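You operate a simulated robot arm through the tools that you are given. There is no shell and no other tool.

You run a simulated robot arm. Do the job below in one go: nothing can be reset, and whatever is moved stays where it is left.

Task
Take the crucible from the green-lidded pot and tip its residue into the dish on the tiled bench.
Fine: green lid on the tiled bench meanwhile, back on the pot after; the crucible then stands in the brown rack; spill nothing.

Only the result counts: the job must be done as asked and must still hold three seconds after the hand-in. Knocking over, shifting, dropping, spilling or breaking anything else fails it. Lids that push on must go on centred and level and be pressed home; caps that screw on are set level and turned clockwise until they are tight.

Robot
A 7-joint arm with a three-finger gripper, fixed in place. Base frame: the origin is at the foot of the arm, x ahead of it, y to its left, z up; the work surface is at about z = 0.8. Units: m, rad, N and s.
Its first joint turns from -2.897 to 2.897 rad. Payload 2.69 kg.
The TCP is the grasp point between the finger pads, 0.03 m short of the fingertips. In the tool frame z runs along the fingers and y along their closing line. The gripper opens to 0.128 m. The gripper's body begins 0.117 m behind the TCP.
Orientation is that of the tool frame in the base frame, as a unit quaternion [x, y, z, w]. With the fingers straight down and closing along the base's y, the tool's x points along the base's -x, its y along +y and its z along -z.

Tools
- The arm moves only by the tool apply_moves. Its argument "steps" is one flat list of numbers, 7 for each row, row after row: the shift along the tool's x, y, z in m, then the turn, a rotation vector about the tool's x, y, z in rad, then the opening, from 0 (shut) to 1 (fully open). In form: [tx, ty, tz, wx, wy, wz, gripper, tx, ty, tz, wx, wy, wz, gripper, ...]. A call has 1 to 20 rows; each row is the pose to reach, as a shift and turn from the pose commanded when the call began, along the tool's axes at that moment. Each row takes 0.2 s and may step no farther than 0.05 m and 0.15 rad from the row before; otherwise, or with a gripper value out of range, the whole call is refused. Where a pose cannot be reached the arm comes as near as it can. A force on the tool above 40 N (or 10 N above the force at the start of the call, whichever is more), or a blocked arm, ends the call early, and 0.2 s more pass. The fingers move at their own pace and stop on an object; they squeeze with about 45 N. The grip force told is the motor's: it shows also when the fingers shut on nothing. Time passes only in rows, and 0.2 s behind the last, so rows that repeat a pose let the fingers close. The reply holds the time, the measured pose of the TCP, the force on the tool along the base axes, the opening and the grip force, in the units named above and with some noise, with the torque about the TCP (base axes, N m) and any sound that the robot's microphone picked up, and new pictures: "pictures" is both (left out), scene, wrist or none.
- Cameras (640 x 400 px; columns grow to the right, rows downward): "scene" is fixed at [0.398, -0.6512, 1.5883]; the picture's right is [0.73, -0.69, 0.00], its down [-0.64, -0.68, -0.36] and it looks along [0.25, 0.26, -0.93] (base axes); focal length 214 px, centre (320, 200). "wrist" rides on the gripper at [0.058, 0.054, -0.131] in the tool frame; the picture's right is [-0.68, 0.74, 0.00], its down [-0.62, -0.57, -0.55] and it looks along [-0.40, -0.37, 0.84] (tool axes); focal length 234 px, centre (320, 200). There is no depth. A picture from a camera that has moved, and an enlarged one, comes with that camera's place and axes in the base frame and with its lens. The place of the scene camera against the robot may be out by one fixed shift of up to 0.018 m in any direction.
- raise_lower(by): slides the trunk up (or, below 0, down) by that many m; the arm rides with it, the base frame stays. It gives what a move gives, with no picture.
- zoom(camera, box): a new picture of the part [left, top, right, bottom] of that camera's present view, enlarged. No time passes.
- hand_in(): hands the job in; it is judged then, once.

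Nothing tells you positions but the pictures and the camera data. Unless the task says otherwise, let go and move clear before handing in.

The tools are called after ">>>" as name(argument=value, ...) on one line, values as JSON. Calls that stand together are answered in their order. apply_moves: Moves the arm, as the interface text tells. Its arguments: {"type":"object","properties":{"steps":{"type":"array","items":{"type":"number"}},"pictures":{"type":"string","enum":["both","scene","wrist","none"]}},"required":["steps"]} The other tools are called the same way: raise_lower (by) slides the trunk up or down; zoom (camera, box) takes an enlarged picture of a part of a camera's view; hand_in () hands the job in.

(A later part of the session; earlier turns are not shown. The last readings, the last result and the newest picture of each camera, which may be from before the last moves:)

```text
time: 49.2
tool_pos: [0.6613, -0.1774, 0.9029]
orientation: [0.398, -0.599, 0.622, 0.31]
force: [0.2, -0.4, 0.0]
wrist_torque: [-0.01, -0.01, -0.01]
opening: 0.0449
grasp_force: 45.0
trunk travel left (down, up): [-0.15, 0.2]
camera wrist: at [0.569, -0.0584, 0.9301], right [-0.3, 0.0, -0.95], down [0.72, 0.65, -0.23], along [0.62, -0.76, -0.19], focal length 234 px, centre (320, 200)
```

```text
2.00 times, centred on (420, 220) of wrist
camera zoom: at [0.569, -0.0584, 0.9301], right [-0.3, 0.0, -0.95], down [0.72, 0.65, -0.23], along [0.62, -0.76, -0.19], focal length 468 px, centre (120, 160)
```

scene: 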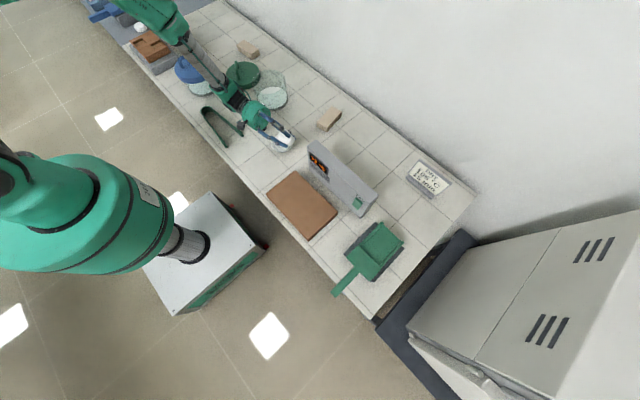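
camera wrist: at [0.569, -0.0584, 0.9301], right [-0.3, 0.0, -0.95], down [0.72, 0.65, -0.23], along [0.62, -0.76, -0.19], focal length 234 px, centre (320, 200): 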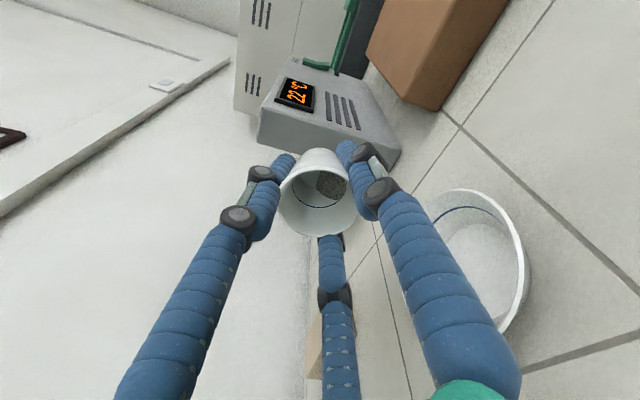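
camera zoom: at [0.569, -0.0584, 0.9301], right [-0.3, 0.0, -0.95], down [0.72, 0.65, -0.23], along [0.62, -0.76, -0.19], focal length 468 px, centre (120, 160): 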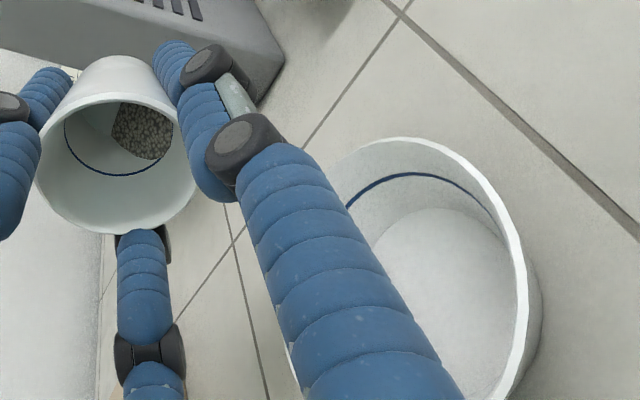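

Still nothing out; the granules are piled on the lower wall. Continuing slowly to 98°, raising a little to keep the hand clear of the bench.

>>> apply_moves(steps=[0.0036, -0.0021, -0.0013, 0.0218, 0.0378, 0, 0, 0.0073, -0.0042, -0.0026, 0.0436, 0.0756, 0, 0, 0.0109, -0.0063, -0.0038, 0.0654, 0.1133, 0, 0, 0.0146, -0.0084, -0.0051, 0.0873, 0.1511, 0, 0, 0.0146, -0.0084, -0.0051, 0.0873, 0.1511, 0, 0, 0.0146, -0.0084, -0.0051, 0.0873, 0.1511, 0, 0], pictures="both")

>>> zoom(camera="scene", box=[226, 90, 322, 150])

>>> zoom(camera="wrist", box=[260, 120, 580, 320])

```text
time: 50.6
tool_pos: [0.659, -0.1739, 0.919]
orientation: [0.363, -0.547, 0.676, 0.336]
force: [0.2, -0.2, 0.5]
wrist_torque: [0.0, 0.02, -0.01]
opening: 0.0449
grasp_force: 44.8
trunk travel left (down, up): [-0.15, 0.2]
camera wrist: at [0.5679, -0.0514, 0.9241], right [-0.28, -0.17, -0.94], down [0.73, 0.6, -0.32], along [0.62, -0.78, -0.05], focal length 234 px, centre (320, 200)
```

scene: 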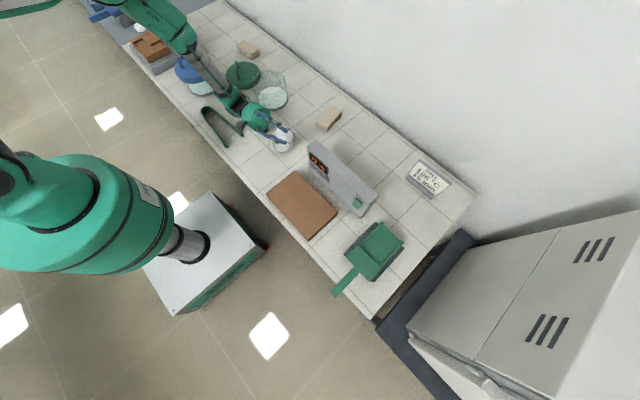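
wrist: 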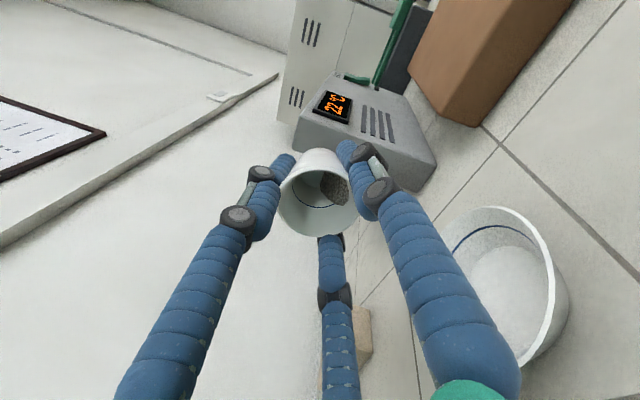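

```text
6.67 times, centred on (274, 120) of scene
camera zoom: at [0.398, -0.6512, 1.5883], right [0.73, -0.69, 0.0], down [-0.64, -0.68, -0.36], along [0.25, 0.26, -0.93], focal length 1430 px, centre (627, 733)
```

zoom: 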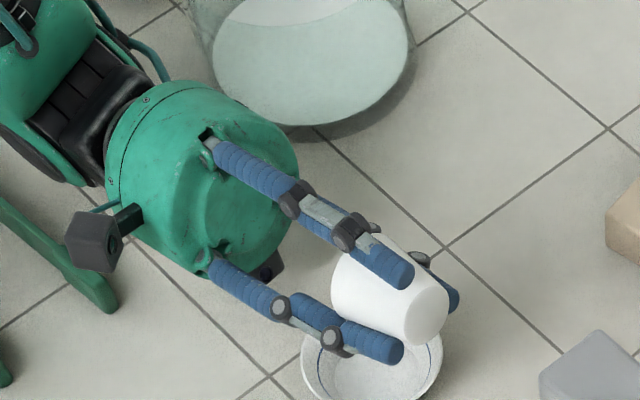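

```text
2.00 times, centred on (420, 220) of wrist
camera zoom: at [0.5679, -0.0514, 0.9241], right [-0.28, -0.17, -0.94], down [0.73, 0.6, -0.32], along [0.62, -0.78, -0.05], focal length 468 px, centre (120, 160)
```

zoom: 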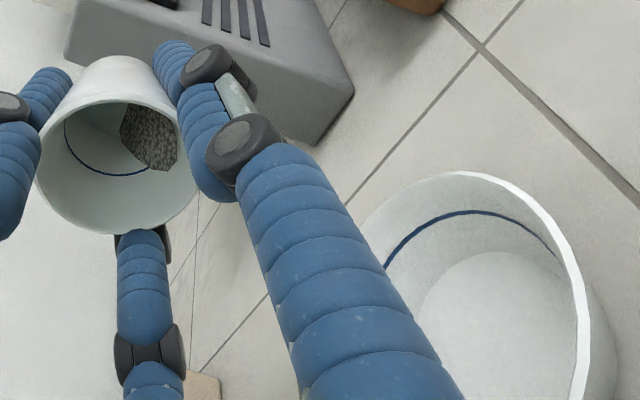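

The residue's edge is approaching the lip. Continuing slowly to 106°, shifting the lip a touch nearer the dish centre.

>>> apply_moves(steps=[0.0068, -0.0039, -0.0019, 0.0175, 0.0302, 0, 0, 0.0136, -0.0079, -0.0039, 0.0349, 0.0604, 0, 0, 0.0204, -0.0118, -0.0058, 0.0524, 0.0907, 0, 0, 0.0272, -0.0157, -0.0077, 0.0698, 0.1209, 0, 0, 0.0272, -0.0157, -0.0077, 0.0698, 0.1209, 0, 0, 0.0272, -0.0157, -0.0077, 0.0698, 0.1209, 0, 0], pictures="both")

>>> zoom(camera="scene", box=[226, 90, 322, 150])

>>> zoom(camera="wrist", box=[260, 120, 580, 320])

```text
time: 52.0
tool_pos: [0.6588, -0.1621, 0.9502]
orientation: [0.333, -0.502, 0.715, 0.356]
force: [0.3, -0.2, -0.2]
wrist_torque: [-0.01, -0.01, 0.01]
opening: 0.0452
grasp_force: 44.5
trunk travel left (down, up): [-0.15, 0.2]
camera wrist: at [0.5671, -0.0397, 0.9359], right [-0.27, -0.3, -0.92], down [0.74, 0.55, -0.39], along [0.62, -0.78, 0.07], focal length 234 px, centre (320, 200)
```

scene: 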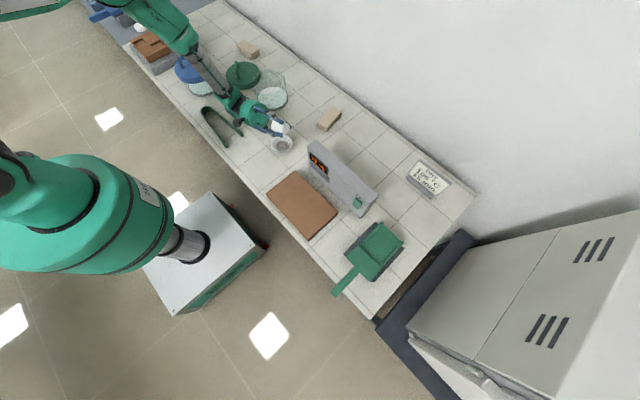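
wrist: 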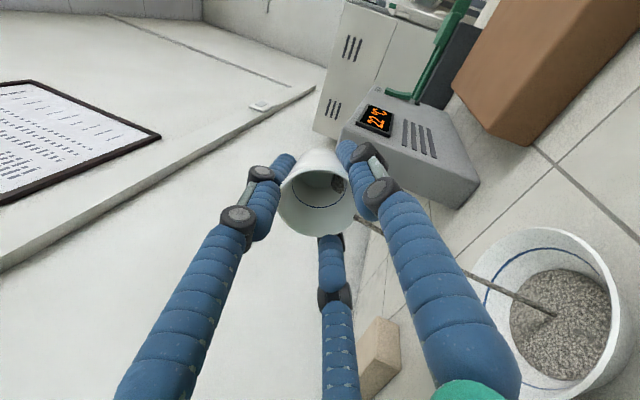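

```text
6.67 times, centred on (274, 120) of scene
camera zoom: at [0.398, -0.6512, 1.5883], right [0.73, -0.69, 0.0], down [-0.64, -0.68, -0.36], along [0.25, 0.26, -0.93], focal length 1430 px, centre (627, 733)
```

zoom: 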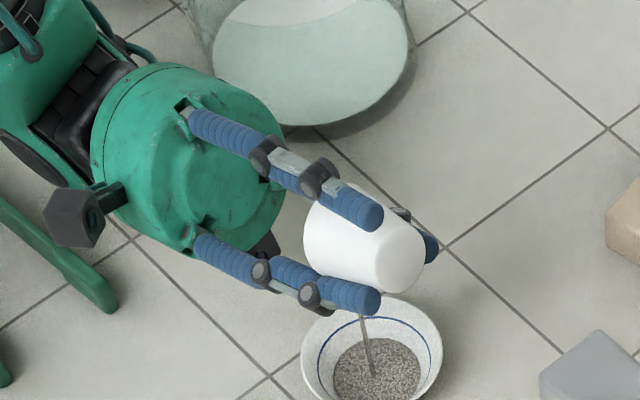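

```text
2.00 times, centred on (420, 220) of wrist
camera zoom: at [0.5671, -0.0397, 0.9359], right [-0.27, -0.3, -0.92], down [0.74, 0.55, -0.39], along [0.62, -0.78, 0.07], focal length 468 px, centre (120, 160)
```

zoom: 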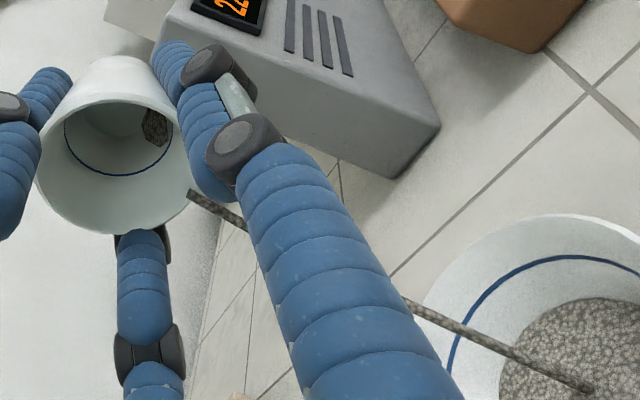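

The residue is pouring as a thin stream straight into the middle of the dish. I'll let it run, then tilt further to 114° to empty the last of it.

>>> apply_moves(steps=[0, 0, 0, 0, 0, 0, 0, 0, 0, 0, 0, 0, 0, 0, 0.0069, -0.004, 0.0014, 0.014, 0.0242, 0, 0, 0.0137, -0.0079, 0.0029, 0.0279, 0.0484, 0, 0, 0.0206, -0.0119, 0.0043, 0.0419, 0.0725, 0, 0, 0.0274, -0.0158, 0.0058, 0.0558, 0.0967, 0, 0, 0.0343, -0.0198, 0.0072, 0.0698, 0.1209, 0, 0, 0.0343, -0.0198, 0.0072, 0.0698, 0.1209, 0, 0, 0.0343, -0.0198, 0.0072, 0.0698, 0.1209, 0, 0, 0.0343, -0.0198, 0.0072, 0.0698, 0.1209, 0, 0], pictures="both")

>>> zoom(camera="scene", box=[226, 90, 322, 150])

>>> zoom(camera="wrist", box=[250, 120, 410, 220])

```text
time: 54.2
tool_pos: [0.6573, -0.1585, 0.989]
orientation: [0.3, -0.455, 0.75, 0.374]
force: [-0.2, -0.3, -1.1]
wrist_torque: [0.01, 0.01, 0.0]
opening: 0.0447
grasp_force: 44.6
trunk travel left (down, up): [-0.15, 0.2]
camera wrist: at [0.5665, -0.0401, 0.9574], right [-0.25, -0.42, -0.87], down [0.74, 0.49, -0.45], along [0.62, -0.76, 0.19], focal length 234 px, centre (320, 200)
```

scene: 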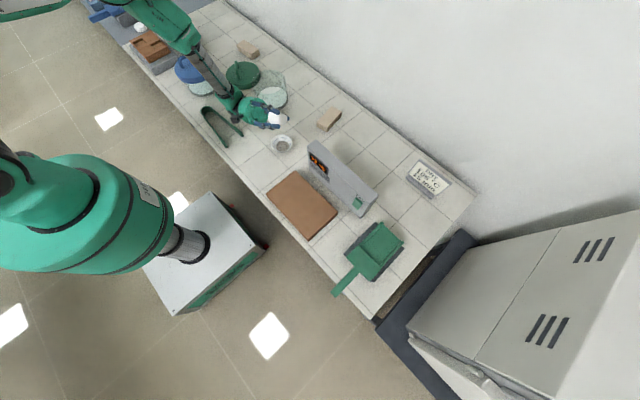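
wrist: 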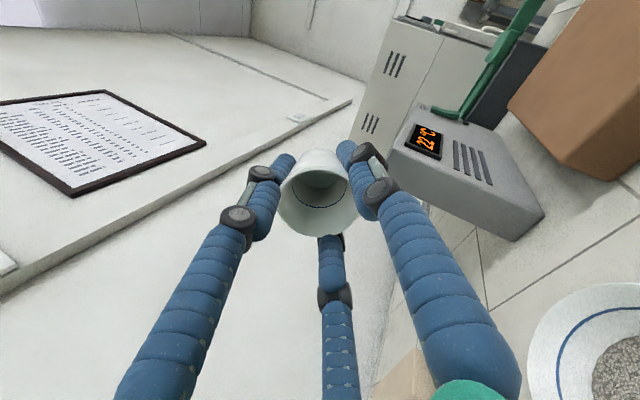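

```text
6.67 times, centred on (274, 120) of scene
camera zoom: at [0.398, -0.6512, 1.5883], right [0.73, -0.69, 0.0], down [-0.64, -0.68, -0.36], along [0.25, 0.26, -0.93], focal length 1430 px, centre (627, 733)
```

zoom: 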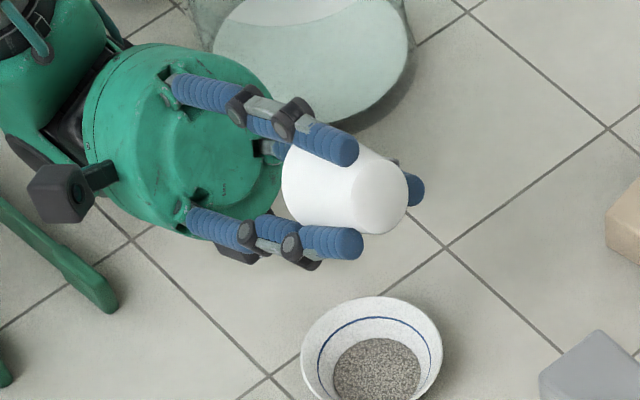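

```text
4.00 times, centred on (330, 170) of wrist
camera zoom: at [0.5665, -0.0401, 0.9574], right [-0.25, -0.42, -0.87], down [0.74, 0.49, -0.45], along [0.62, -0.76, 0.19], focal length 937 px, centre (280, 320)
```

zoom: 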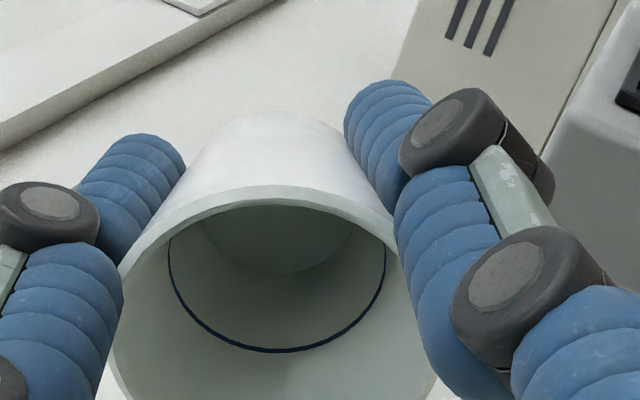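

The crucible looks empty and all the residue is in the dish. One further small tilt over the dish to make sure nothing clings, then I'll turn it upright.

>>> apply_moves(steps=[0.0097, -0.0056, 0.0035, 0.0233, 0.0403, 0, 0, 0.0194, -0.0112, 0.0071, 0.0465, 0.0806, 0, 0, 0.0291, -0.0168, 0.0106, 0.0698, 0.1209, 0, 0, 0.0291, -0.0168, 0.0106, 0.0698, 0.1209, 0, 0, 0.0291, -0.0168, 0.0106, 0.0698, 0.1209, 0, 0], pictures="both")

>>> zoom(camera="scene", box=[226, 100, 322, 160])

>>> zoom(camera="wrist", box=[250, 120, 410, 220])

```text
time: 55.4
tool_pos: [0.6644, -0.1555, 1.0065]
orientation: [0.284, -0.427, 0.769, 0.382]
force: [-0.3, 0.1, -0.9]
wrist_torque: [0.04, -0.05, -0.01]
opening: 0.0447
grasp_force: 45.1
out of reach, approached as far as the arm can: row 1, 2, 3, 4, 5
trunk travel left (down, up): [-0.15, 0.2]
camera wrist: at [0.5728, -0.0399, 0.9644], right [-0.24, -0.49, -0.84], down [0.75, 0.46, -0.48], along [0.62, -0.74, 0.25], focal length 234 px, centre (320, 200)
```

scene: 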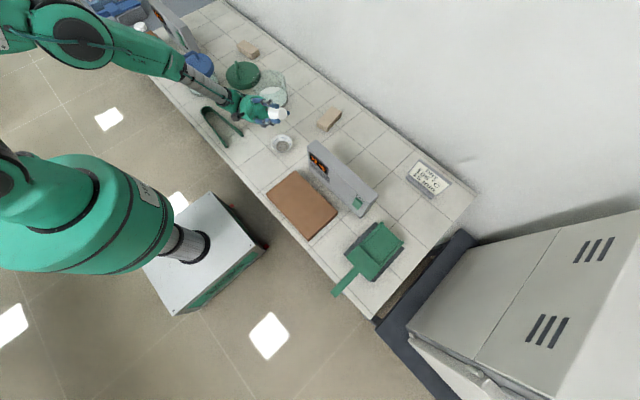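
wrist: 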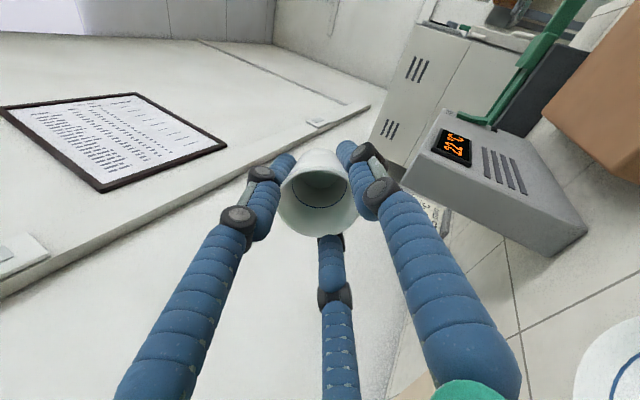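

```text
6.67 times, centred on (274, 130) of scene
camera zoom: at [0.398, -0.6512, 1.5883], right [0.73, -0.69, 0.0], down [-0.64, -0.68, -0.36], along [0.25, 0.26, -0.93], focal length 1430 px, centre (627, 667)
```

zoom: 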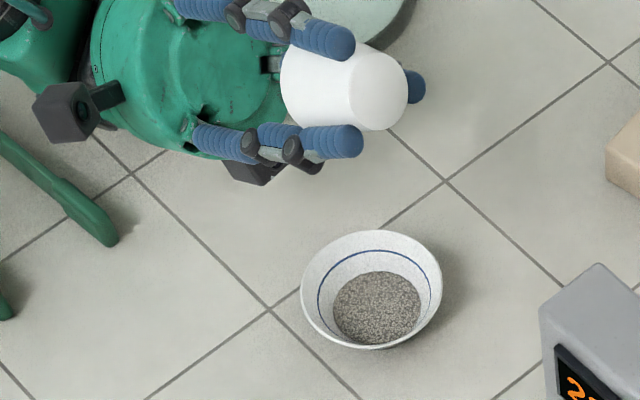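

```text
4.00 times, centred on (330, 170) of wrist
camera zoom: at [0.5728, -0.0399, 0.9644], right [-0.24, -0.49, -0.84], down [0.75, 0.46, -0.48], along [0.62, -0.74, 0.25], focal length 937 px, centre (280, 320)
```

zoom: 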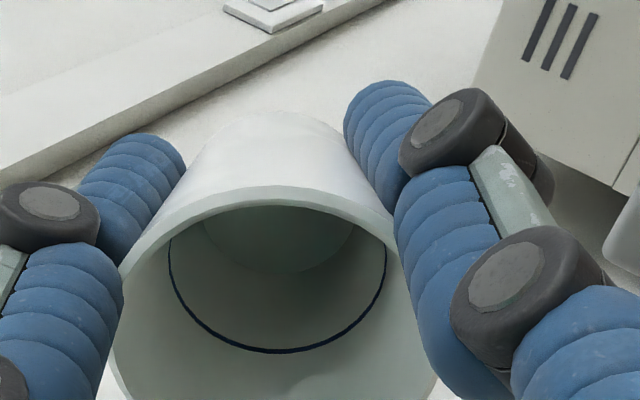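

All residue is in the dish and none on the tiles; the crucible is empty. The last degrees were beyond the arm's reach, which is fine. Turning the crucible back upright in place.

>>> apply_moves(steps=[0, 0, 0, -0.07, -0.1212, 0, 0, 0, 0, 0, -0.14, -0.2425, 0, 0, 0, 0, 0, -0.21, -0.3637, 0, 0, 0, 0, 0, -0.28, -0.485, 0, 0, 0, 0, 0, -0.35, -0.6062, 0, 0, 0, 0, 0, -0.42, -0.7275, 0, 0, 0, 0, 0, -0.49, -0.8487, 0, 0, 0, 0, 0, -0.56, -0.9699, 0, 0, 0, 0, 0, -0.63, -1.0912, 0, 0, 0, 0, 0, -0.7, -1.2124, 0, 0, 0, 0, 0, -0.77, -1.3337, 0, 0, 0, 0, 0, -0.84, -1.4549, 0, 0, 0, 0, 0, -0.91, -1.5762, 0, 0, 0, 0, 0, -0.98, -1.6974, 0, 0, 0, 0, 0, -1.03, -1.784, 0, 0], pictures="both")

```text
time: 58.6
tool_pos: [0.6628, -0.1567, 1.0042]
orientation: [-0.553, 0.833, -0.001, -0.001]
force: [0.0, 0.3, -0.2]
wrist_torque: [0.01, -0.02, 0.0]
opening: 0.0449
grasp_force: 44.8
trunk travel left (down, up): [-0.15, 0.2]
camera wrist: at [0.5899, -0.1889, 1.1352], right [-0.42, 0.91, 0.0], down [0.76, 0.35, 0.55], along [0.5, 0.23, -0.84], focal length 234 px, centre (320, 200)
```

scene: 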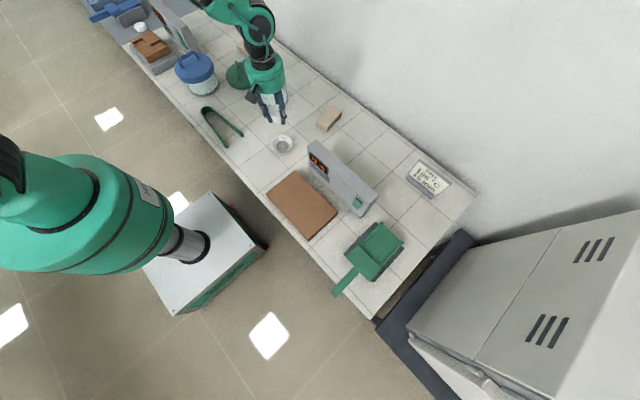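
wrist: 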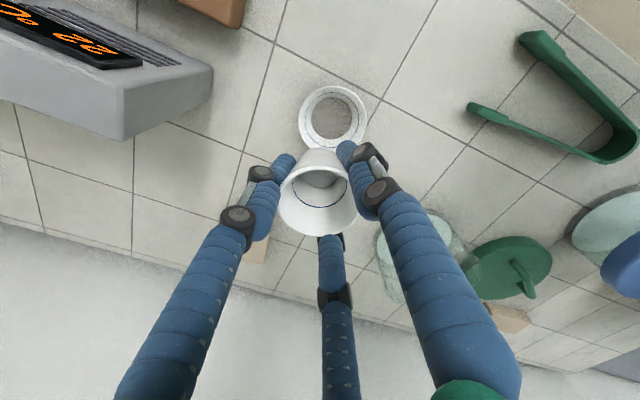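

Upright again at vertical. Next I'll carry the empty crucible up and across to inspect the brown rack closely before deciding how to set it down.

>>> apply_moves(steps=[0, 0, -0.05, 0, 0, 0, 0, 0, 0, -0.096, 0, 0, 0, 0, -0.0377, 0.0282, -0.096, 0, 0, -0.0234, 0, -0.0754, 0.0564, -0.096, 0, 0, -0.0468, 0, -0.1131, 0.0846, -0.096, 0, 0, -0.0702, 0, -0.1508, 0.1128, -0.096, 0, 0, -0.0936, 0, -0.1884, 0.141, -0.096, 0, 0, -0.1171, 0, -0.2261, 0.1692, -0.096, 0, 0, -0.1405, 0, -0.2638, 0.1974, -0.096, 0, 0, -0.1639, 0, -0.3015, 0.2256, -0.096, 0, 0, -0.1873, 0, -0.3392, 0.2537, -0.096, 0, 0, -0.2107, 0, -0.3769, 0.2819, -0.096, 0, 0, -0.2341, 0, -0.4146, 0.3101, -0.096, 0, 0, -0.2575, 0, -0.4523, 0.3383, -0.096, 0, 0, -0.2809, 0, -0.4899, 0.3665, -0.096, 0, 0, -0.3044, 0, -0.5276, 0.3947, -0.096, 0, 0, -0.3278, 0, -0.5653, 0.4229, -0.096, 0, 0, -0.3512, 0, -0.603, 0.4511, -0.096, 0, 0, -0.3746, 0, -0.6407, 0.4793, -0.096, 0, 0, -0.398, 0], pictures="both")

>>> zoom(camera="wrist", box=[220, 60, 460, 210])

>>> zoom(camera="scene", box=[110, 10, 206, 70])

```text
time: 62.6
tool_pos: [0.4694, 0.621, 1.0994]
orientation: [0.707, -0.707, 0.002, 0.001]
force: [0.3, 0.2, -1.0]
wrist_torque: [0.04, -0.03, 0.02]
opening: 0.0445
grasp_force: 45.0
trunk travel left (down, up): [-0.15, 0.2]
camera wrist: at [0.4152, 0.5623, 1.2297], right [-0.74, 0.68, 0.0], down [0.57, 0.62, 0.55], along [0.37, 0.4, -0.84], focal length 234 px, centre (320, 200)
```

scene: 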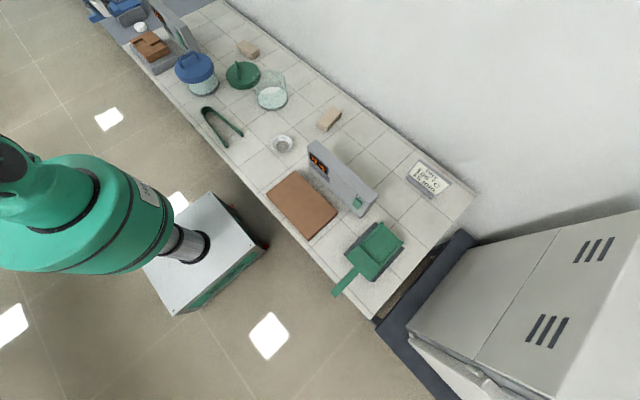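
wrist: 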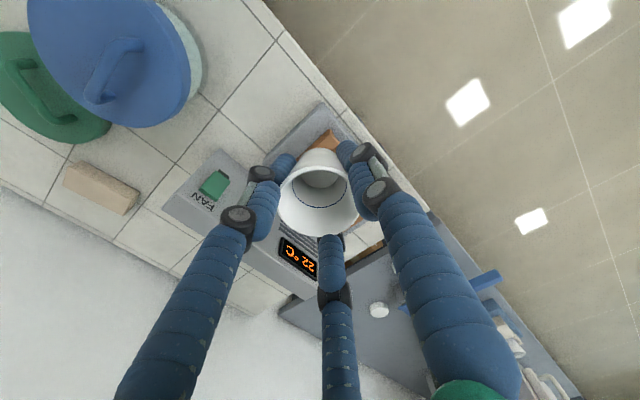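

```text
2.67 times, centred on (340, 135) of wrist
camera zoom: at [0.4152, 0.5623, 1.2297], right [-0.74, 0.68, 0.0], down [0.57, 0.62, 0.55], along [0.37, 0.4, -0.84], focal length 624 px, centre (267, 373)
```

zoom: 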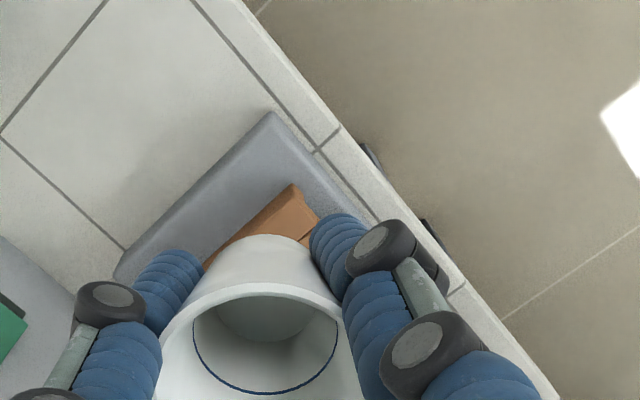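

```text
6.67 times, centred on (158, 40) of scene
camera zoom: at [0.398, -0.6512, 1.5883], right [0.73, -0.69, 0.0], down [-0.64, -0.68, -0.36], along [0.25, 0.26, -0.93], focal length 1430 px, centre (1400, 1267)
```

zoom: 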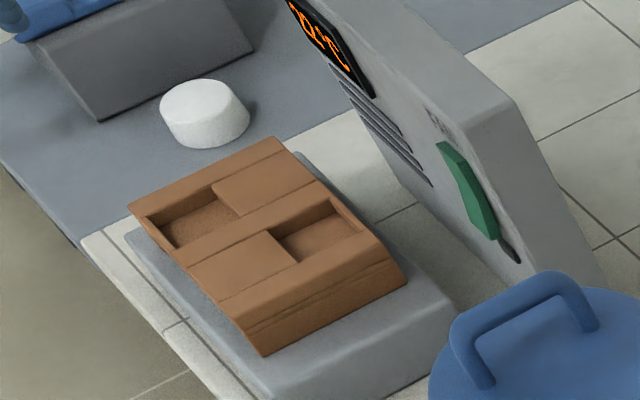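

The pocket is only ~5 cm wide and ~13 mm deep, so my present low grip would strike the rack top. I'll set the empty crucible on a clear tile spot near (0.75, 0.505), then measure the rack with a free hand and regrip it higher.

>>> apply_moves(steps=[0.0166, -0.0401, 0, 0, 0, 0, 0, 0.0331, -0.0802, 0, 0, 0, 0, 0, 0.0497, -0.1203, 0, 0, 0, 0, 0, 0.0663, -0.1603, 0, 0, 0, 0, 0, 0.0829, -0.2004, 0, 0, 0, 0, 0, 0.0994, -0.2405, 0, 0, 0, 0, 0, 0.116, -0.2806, 0, 0, 0, 0, 0, 0.116, -0.2806, 0.05, 0, 0, 0, 0, 0.116, -0.2806, 0.1, 0, 0, 0, 0, 0.116, -0.2806, 0.14, 0, 0, 0, 0, 0.116, -0.2806, 0.14, 0, 0, 0, 0], pictures="both")

>>> zoom(camera="scene", box=[160, 0, 320, 100])

```text
time: 65.0
tool_pos: [0.7482, 0.5042, 0.9575]
orientation: [0.708, -0.706, 0.001, 0.001]
force: [0.4, -0.5, -0.8]
wrist_torque: [-0.01, 0.02, 0.03]
opening: 0.0445
grasp_force: 44.7
trunk travel left (down, up): [-0.15, 0.2]
camera wrist: at [0.694, 0.4454, 1.0881], right [-0.74, 0.68, 0.0], down [0.57, 0.62, 0.55], along [0.37, 0.4, -0.84], focal length 234 px, centre (320, 200)
```

scene: 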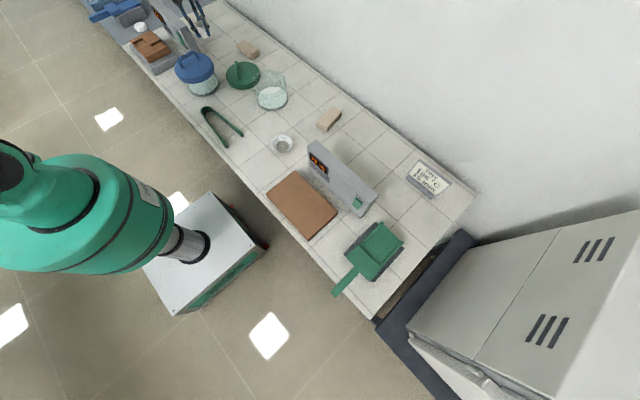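
wrist: 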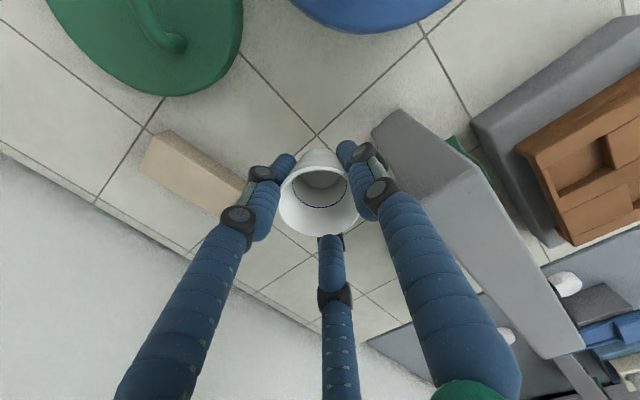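

```text
4.00 times, centred on (240, 50) of scene
camera zoom: at [0.398, -0.6512, 1.5883], right [0.73, -0.69, 0.0], down [-0.64, -0.68, -0.36], along [0.25, 0.26, -0.93], focal length 858 px, centre (640, 800)
```

zoom: 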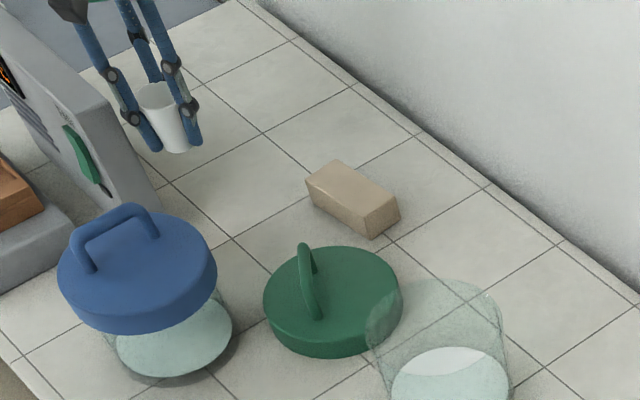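

That spot would bring the wrist camera too near the blue pot's handle. I'll use the proven clear spot at (0.665, -0.01) between dish and pot instead.

>>> apply_moves(steps=[0, 0, -0.05, 0, 0, 0, 0, 0, 0, -0.1, 0, 0, 0, 0, 0.0429, 0.007, -0.1, 0, 0, 0, 0, 0.0858, 0.014, -0.1, 0, 0, 0, 0, 0.1288, 0.021, -0.1, 0, 0, 0, 0, 0.1717, 0.028, -0.1, 0, 0, 0, 0, 0.2146, 0.035, -0.1, 0, 0, 0, 0, 0.2575, 0.042, -0.1, 0, 0, 0, 0, 0.3004, 0.049, -0.1, 0, 0, 0, 0, 0.3433, 0.056, -0.1, 0, 0, 0, 0, 0.3863, 0.063, -0.1, 0, 0, 0, 0, 0.4292, 0.07, -0.1, 0, 0, 0, 0, 0.4721, 0.077, -0.1, 0, 0, 0, 0, 0.515, 0.084, -0.1, 0, 0, 0, 0, 0.515, 0.084, -0.05, 0, 0, 0, 0, 0.515, 0.084, 0, 0, 0, 0, 0, 0.515, 0.084, 0.05, 0, 0, 0, 0, 0.515, 0.084, 0.085, 0, 0, 0, 0, 0.515, 0.084, 0.085, 0, 0, 0, 0], pictures="both")

>>> zoom(camera="scene", box=[210, 70, 338, 150])

```text
time: 69.0
tool_pos: [0.6691, -0.0126, 0.8742]
orientation: [-0.707, 0.707, -0.002, -0.001]
force: [0.7, 0.1, -0.6]
wrist_torque: [0.0, 0.02, 0.01]
opening: 0.0442
grasp_force: 45.4
trunk travel left (down, up): [-0.15, 0.2]
camera wrist: at [0.6145, -0.0704, 1.006], right [-0.74, 0.68, 0.0], down [0.57, 0.62, 0.55], along [0.37, 0.4, -0.84], focal length 234 px, centre (320, 200)
```

scene: 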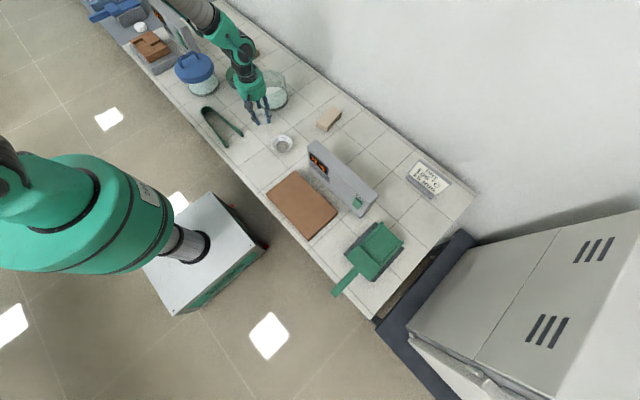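
wrist: 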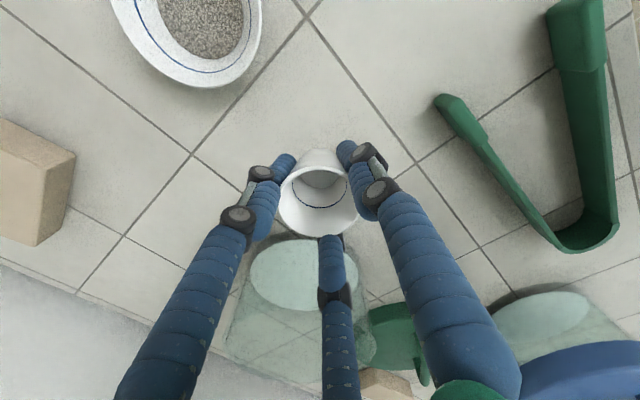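

```text
5.00 times, centred on (274, 110) of scene
camera zoom: at [0.398, -0.6512, 1.5883], right [0.73, -0.69, 0.0], down [-0.64, -0.68, -0.36], along [0.25, 0.26, -0.93], focal length 1072 px, centre (550, 650)
```

zoom: 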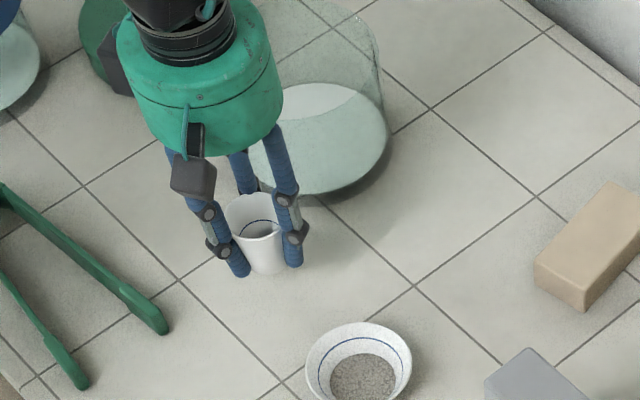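

>>> apply_moves(steps=[0, 0, 0.012, 0, 0, 0, 0, 0, 0, 0.022, 0, 0, 0, 0, 0, 0, 0.028, 0, 0, 0, 0, 0, 0, 0.031, 0, 0, 0, 0], pictures="none")

>>> apply_moves(steps=[0, 0, 0.0015, 0, 0, 0, 0, 0, 0, 0.003, 0, 0, 0, 0], pictures="none")

```text
time: 70.0
tool_pos: [0.6666, -0.0119, 0.8454]
orientation: [0.707, -0.707, 0.001, 0.001]
force: [-0.5, -0.7, 0.0]
wrist_torque: [0.0, 0.01, 0.0]
opening: 0.0447
grasp_force: 45.4
trunk travel left (down, up): [-0.15, 0.2]
```

```text
time: 70.6
tool_pos: [0.6661, -0.0098, 0.8413]
orientation: [0.707, -0.707, 0.0, 0.001]
force: [1.1, 1.1, -0.1]
wrist_torque: [0.01, 0.03, -0.01]
opening: 0.0447
grasp_force: 45.2
trunk travel left (down, up): [-0.15, 0.2]
```

>>> apply_moves(steps=[0, 0, 0.0015, 0, 0, 0, 0, 0, 0, 0.003, 0, 0, 0, 0], pictures="none")

>>> apply_moves(steps=[0, 0, 0.0015, 0, 0, 0, 0], pictures="none")

```text
time: 71.2
tool_pos: [0.6664, -0.0119, 0.8379]
orientation: [-0.707, 0.707, 0.0, -0.002]
force: [-0.3, 0.0, -0.9]
wrist_torque: [0.01, -0.01, -0.03]
opening: 0.0445
grasp_force: 45.4
trunk travel left (down, up): [-0.15, 0.2]
```

```text
time: 71.6
tool_pos: [0.6647, -0.0109, 0.8369]
orientation: [0.708, -0.707, 0.002, 0.002]
force: [-0.3, 0.2, -1.1]
wrist_torque: [-0.03, -0.07, 0.03]
opening: 0.0446
grasp_force: 45.5
trunk travel left (down, up): [-0.15, 0.2]
```

>>> apply_moves(steps=[0, 0, 0.001, 0, 0, 0, 0, 0, 0, 0.002, 0, 0, 0, 0], pictures="none")

>>> zoom(camera="scene", box=[234, 80, 298, 120])

```text
time: 72.2
tool_pos: [0.665, -0.0105, 0.8353]
orientation: [0.707, -0.707, 0.001, 0.001]
force: [-3.5, -1.9, 9.1]
wrist_torque: [-0.11, 0.09, -0.04]
opening: 0.0445
grasp_force: 45.1
trunk travel left (down, up): [-0.15, 0.2]
```

```text
10.00 times, centred on (266, 100) of scene
camera zoom: at [0.398, -0.6512, 1.5883], right [0.73, -0.69, 0.0], down [-0.64, -0.68, -0.36], along [0.25, 0.26, -0.93], focal length 2145 px, centre (860, 1200)
```

zoom: 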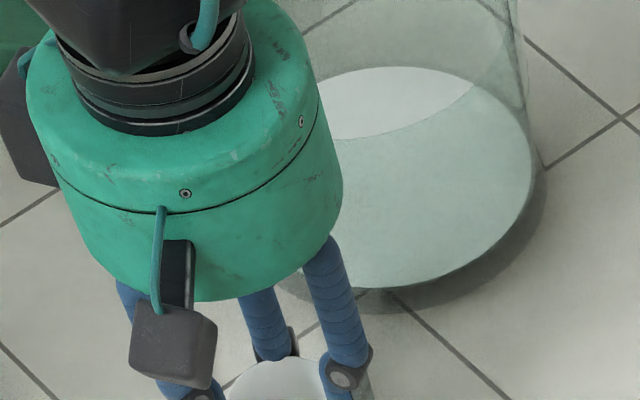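

The crucible's base touches the tile (TCP z ≈ 0.8355, so it sits 0.0355 below the TCP). Releasing it here and rising clear.

>>> apply_moves(steps=[0, 0, -0.001, 0, 0, 0, 0, 0, 0, -0.001, 0, 0, 0, 0.36, 0, 0, -0.001, 0, 0, 0, 0.45, 0, 0, -0.001, 0, 0, 0, 0.58, 0, 0, -0.001, 0, 0, 0, 0.58, 0, 0, -0.02, 0, 0, 0, 0.58, 0, 0, -0.05, 0, 0, 0, 0.58, 0, 0, -0.1, 0, 0, 0, 0.58, 0, 0, -0.15, 0, 0, 0, 0.8, 0, 0, -0.2, 0, 0, 0, 1, 0, 0, -0.25, 0, 0, 0, 1], pictures="both")

>>> zoom(camera="scene", box=[210, 70, 338, 150])

```text
time: 74.6
tool_pos: [0.6649, -0.009, 1.0851]
orientation: [0.707, -0.707, 0.001, 0.001]
force: [-0.2, -0.2, -0.8]
wrist_torque: [-0.02, 0.02, 0.01]
opening: 0.1279
grasp_force: 0.0
trunk travel left (down, up): [-0.15, 0.2]
camera wrist: at [0.6112, -0.0669, 1.2157], right [-0.74, 0.68, 0.0], down [0.57, 0.62, 0.55], along [0.37, 0.4, -0.84], focal length 234 px, centre (320, 200)
```

scene: 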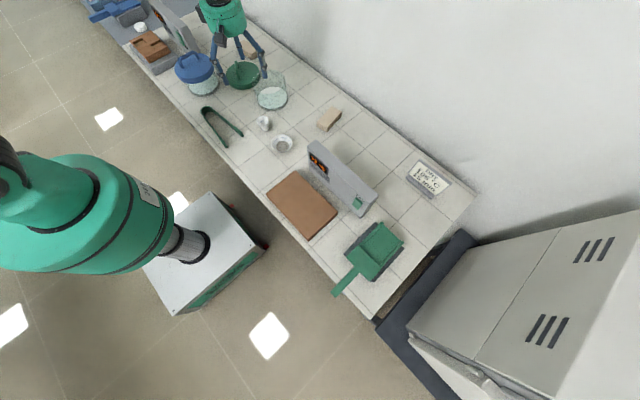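
wrist: 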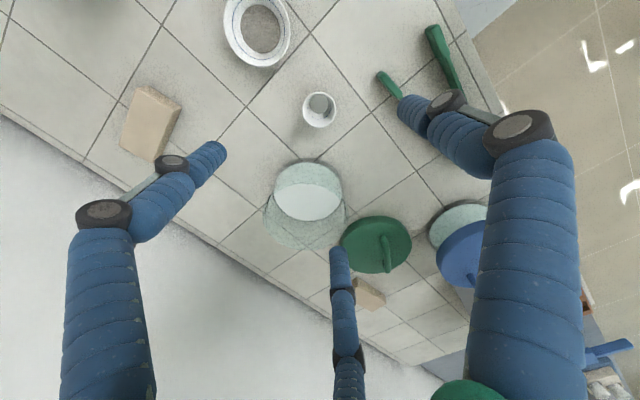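

```text
5.00 times, centred on (274, 110) of scene
camera zoom: at [0.398, -0.6512, 1.5883], right [0.73, -0.69, 0.0], down [-0.64, -0.68, -0.36], along [0.25, 0.26, -0.93], focal length 1072 px, centre (550, 650)
```

zoom: 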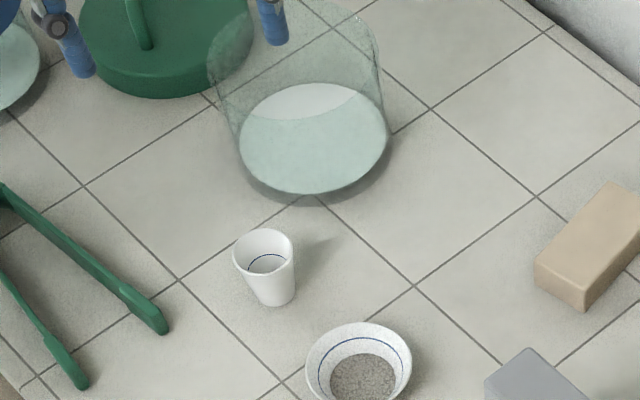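

The crucible stands upright on the tile at about (0.665, -0.010). With the hand empty I'll now go and measure the rack from above.

>>> apply_moves(steps=[-0.0466, 0.0075, -0.0022, 0, 0, 0.0982, 1, -0.0931, 0.015, -0.0044, 0, 0, 0.1964, 1, -0.1397, 0.0225, -0.0066, 0, 0, 0.2945, 1, -0.1863, 0.03, -0.0088, 0, 0, 0.3927, 1, -0.2328, 0.0375, -0.0109, 0, 0, 0.4909, 1, -0.2794, 0.045, -0.0131, 0, 0, 0.5891, 1, -0.3259, 0.0525, -0.0153, 0, 0, 0.6873, 1, -0.3725, 0.06, -0.0175, 0, 0, 0.7854, 1, -0.4191, 0.0675, -0.0197, 0, 0, 0.8836, 1, -0.4656, 0.075, -0.0219, 0, 0, 0.9818, 1, -0.5122, 0.0825, -0.0241, 0, 0, 1.08, 1, -0.5588, 0.09, -0.0263, 0, 0, 1.1782, 1, -0.6053, 0.0975, -0.0284, 0, 0, 1.2763, 1, -0.6519, 0.105, -0.0306, 0, 0, 1.3745, 1, -0.6984, 0.1125, -0.0328, 0, 0, 1.4727, 1, -0.745, 0.12, -0.035, 0, 0, 1.571, 1], pictures="wrist")

>>> apply_moves(steps=[0, 0, 0, -0.0975, 0.1055, 0, 1, 0, 0, 0, -0.195, 0.211, 0, 1, 0, 0, 0, -0.2925, 0.3165, 0, 1, 0, 0, 0, -0.39, 0.422, 0, 1, 0, 0, 0, -0.39, 0.422, 0, 1], pictures="wrist")

>>> zoom(camera="wrist", box=[220, 100, 420, 225])

```text
time: 78.0
tool_pos: [0.5453, 0.7363, 1.1157]
orientation: [0.001, 1.0, -0.002, -0.001]
force: [0.6, -1.3, 0.3]
wrist_torque: [0.03, 0.01, -0.01]
opening: 0.1277
grasp_force: 0.1
trunk travel left (down, up): [-0.15, 0.2]
camera wrist: at [0.4873, 0.7907, 1.2456], right [0.68, 0.74, 0.0], down [0.62, -0.56, 0.55], along [0.4, -0.38, -0.83], focal length 234 px, centre (320, 200)
```

wrist: 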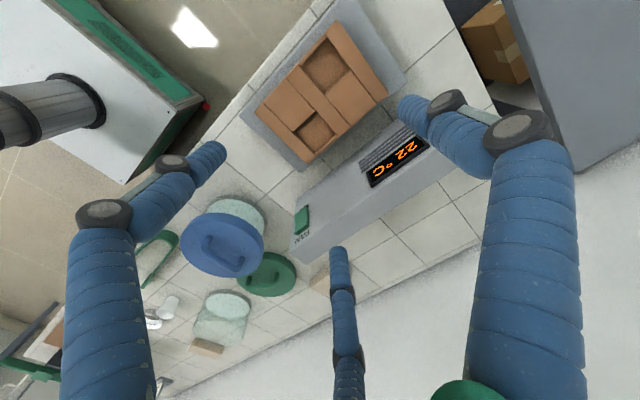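

```text
time: 79.2
tool_pos: [0.546, 0.7357, 1.1171]
orientation: [0.001, 0.959, 0.191, -0.21]
force: [0.8, 0.3, -0.5]
wrist_torque: [0.0, 0.09, 0.02]
opening: 0.128
grasp_force: 0.2
trunk travel left (down, up): [-0.15, 0.2]
camera wrist: at [0.5494, 0.7321, 1.269], right [0.68, 0.74, 0.0], down [0.74, -0.68, 0.01], along [0.0, -0.01, -1.0], focal length 234 px, centre (320, 200)
```

wrist: 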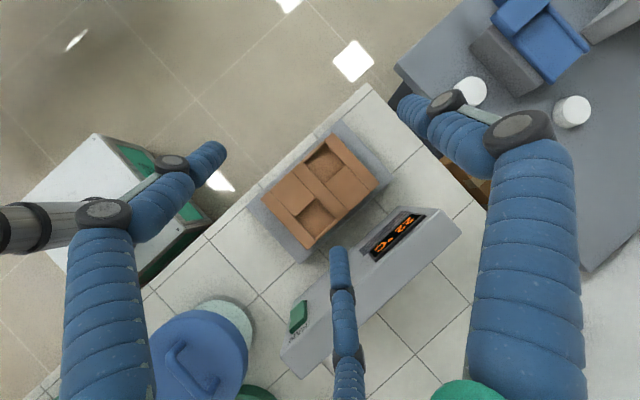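

```text
3.20 times, centred on (320, 162) of wrist
camera zoom: at [0.5494, 0.7321, 1.269], right [0.68, 0.74, 0.0], down [0.74, -0.68, 0.01], along [0.0, -0.01, -1.0], focal length 749 px, centre (320, 320)
```

zoom: 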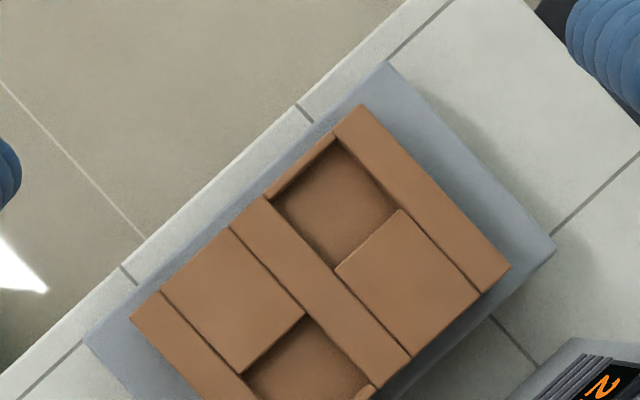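

>>> zoom(camera="wrist", box=[240, 125, 400, 265])

>>> zoom(camera="wrist", box=[270, 170, 350, 250])

>>> zoom(camera="scene", box=[118, 20, 198, 80])

```text
2.86 times, centred on (320, 195) of wrist
camera zoom: at [0.5494, 0.7321, 1.269], right [0.68, 0.74, 0.0], down [0.74, -0.68, 0.01], along [0.0, -0.01, -1.0], focal length 669 px, centre (320, 214)
```

zoom: 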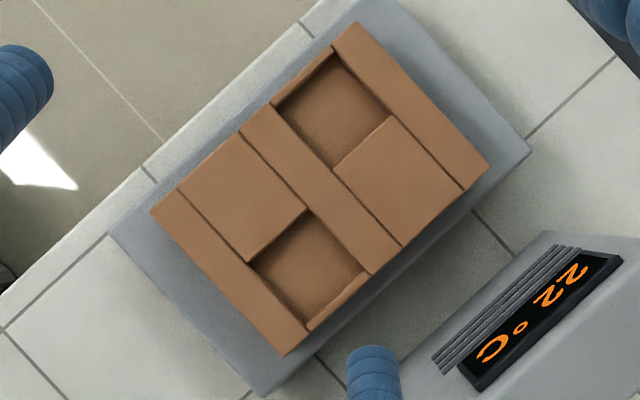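

```text
5.00 times, centred on (310, 210) of wrist
camera zoom: at [0.5494, 0.7321, 1.269], right [0.68, 0.74, 0.0], down [0.74, -0.68, 0.01], along [0.0, -0.01, -1.0], focal length 1171 px, centre (370, 150)
```

zoom: 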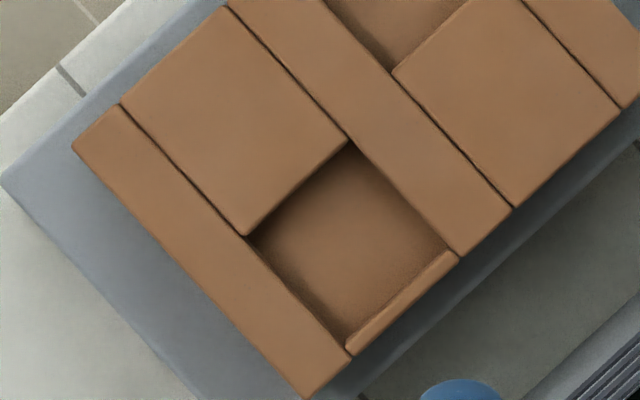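

```text
6.67 times, centred on (158, 50) of scene
camera zoom: at [0.398, -0.6512, 1.5883], right [0.73, -0.69, 0.0], down [-0.64, -0.68, -0.36], along [0.25, 0.26, -0.93], focal length 1430 px, centre (1400, 1200)
```

zoom: 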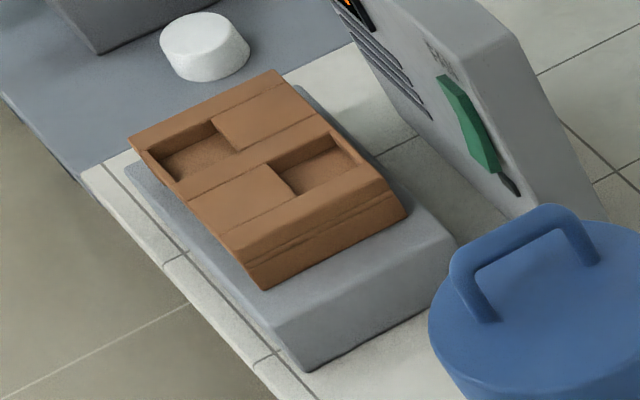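

The rack view is clear: near pocket centred about (0.568, 0.701), opening ~47 mm square, rack top about z 0.878, pocket ~13 mm deep. Going back now to regrip the crucible near its rim.

>>> apply_moves(steps=[0, 0, 0, 0.0975, -0.1055, 0, 1, 0, 0, 0, 0.195, -0.211, 0, 1, 0, 0, 0, 0.2925, -0.3165, 0, 1, 0, 0, 0, 0.39, -0.422, 0, 1], pictures="none")

>>> apply_moves(steps=[-0.0075, -0.0466, 0.0044, 0, 0, -0.0982, 1, -0.015, -0.0932, 0.0088, 0, 0, -0.1964, 1, -0.0225, -0.1398, 0.0131, 0, 0, -0.2945, 1, -0.03, -0.1864, 0.0175, 0, 0, -0.3927, 1, -0.0375, -0.233, 0.0219, 0, 0, -0.4909, 1, -0.045, -0.2796, 0.0263, 0, 0, -0.5891, 1, -0.0525, -0.3262, 0.0306, 0, 0, -0.6873, 1, -0.06, -0.3728, 0.035, 0, 0, -0.7854, 1, -0.0675, -0.4193, 0.0394, 0, 0, -0.8836, 1, -0.075, -0.4659, 0.0438, 0, 0, -0.9818, 1, -0.0825, -0.5125, 0.0481, 0, 0, -1.08, 1, -0.09, -0.5591, 0.0525, 0, 0, -1.1782, 1, -0.0975, -0.6057, 0.0569, 0, 0, -1.2763, 0.8, -0.105, -0.6523, 0.0613, 0, 0, -1.3745, 0.6, -0.1125, -0.6989, 0.0656, 0, 0, -1.4727, 0.58, -0.12, -0.7455, 0.07, 0, 0, -1.571, 0.58, -0.12, -0.7455, 0.07, 0, 0, -1.571, 0.58], pictures="both")

>>> zoom(camera="wrist", box=[240, 60, 400, 160])

```text
time: 80.2
tool_pos: [0.5475, 0.7357, 1.1181]
orientation: [0.0, 1.0, -0.002, 0.001]
force: [0.5, 0.5, -0.3]
wrist_torque: [0.03, 0.05, -0.01]
opening: 0.1278
grasp_force: 0.0
trunk travel left (down, up): [-0.15, 0.2]
```

```text
time: 83.8
tool_pos: [0.664, -0.0106, 1.0483]
orientation: [0.707, -0.707, 0.002, 0.002]
force: [0.1, -1.4, 0.4]
wrist_torque: [0.09, 0.0, -0.01]
opening: 0.0744
grasp_force: 0.1
trunk travel left (down, up): [-0.15, 0.2]
camera wrist: at [0.6111, -0.0693, 1.1793], right [-0.74, 0.68, 0.0], down [0.57, 0.62, 0.55], along [0.37, 0.4, -0.84], focal length 234 px, centre (320, 200)
```

scene: 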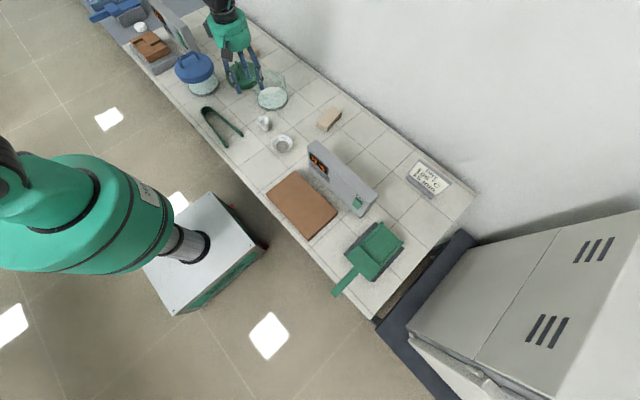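
wrist: 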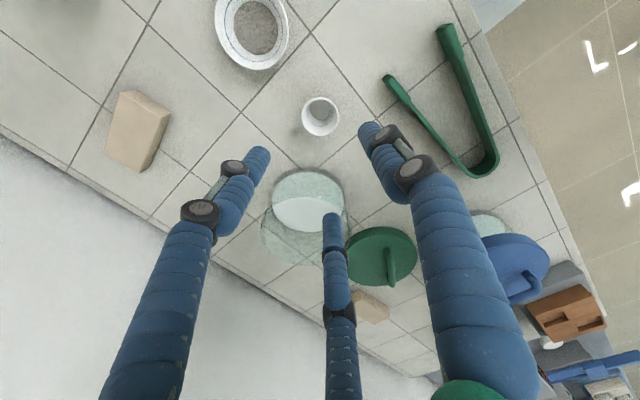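

```text
4.00 times, centred on (320, 110) of wrist
camera zoom: at [0.6111, -0.0693, 1.1793], right [-0.74, 0.68, 0.0], down [0.57, 0.62, 0.55], along [0.37, 0.4, -0.84], focal length 937 px, centre (320, 560)
```

zoom: 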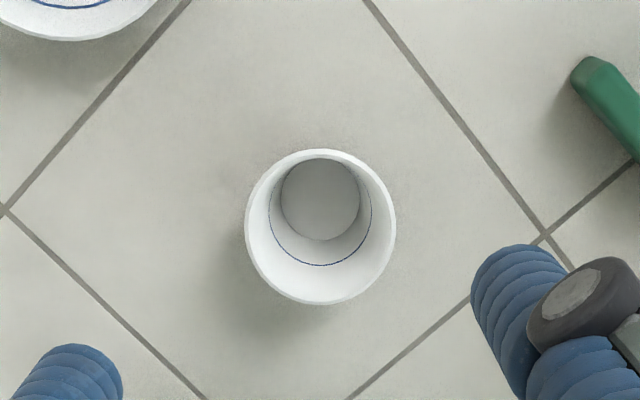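

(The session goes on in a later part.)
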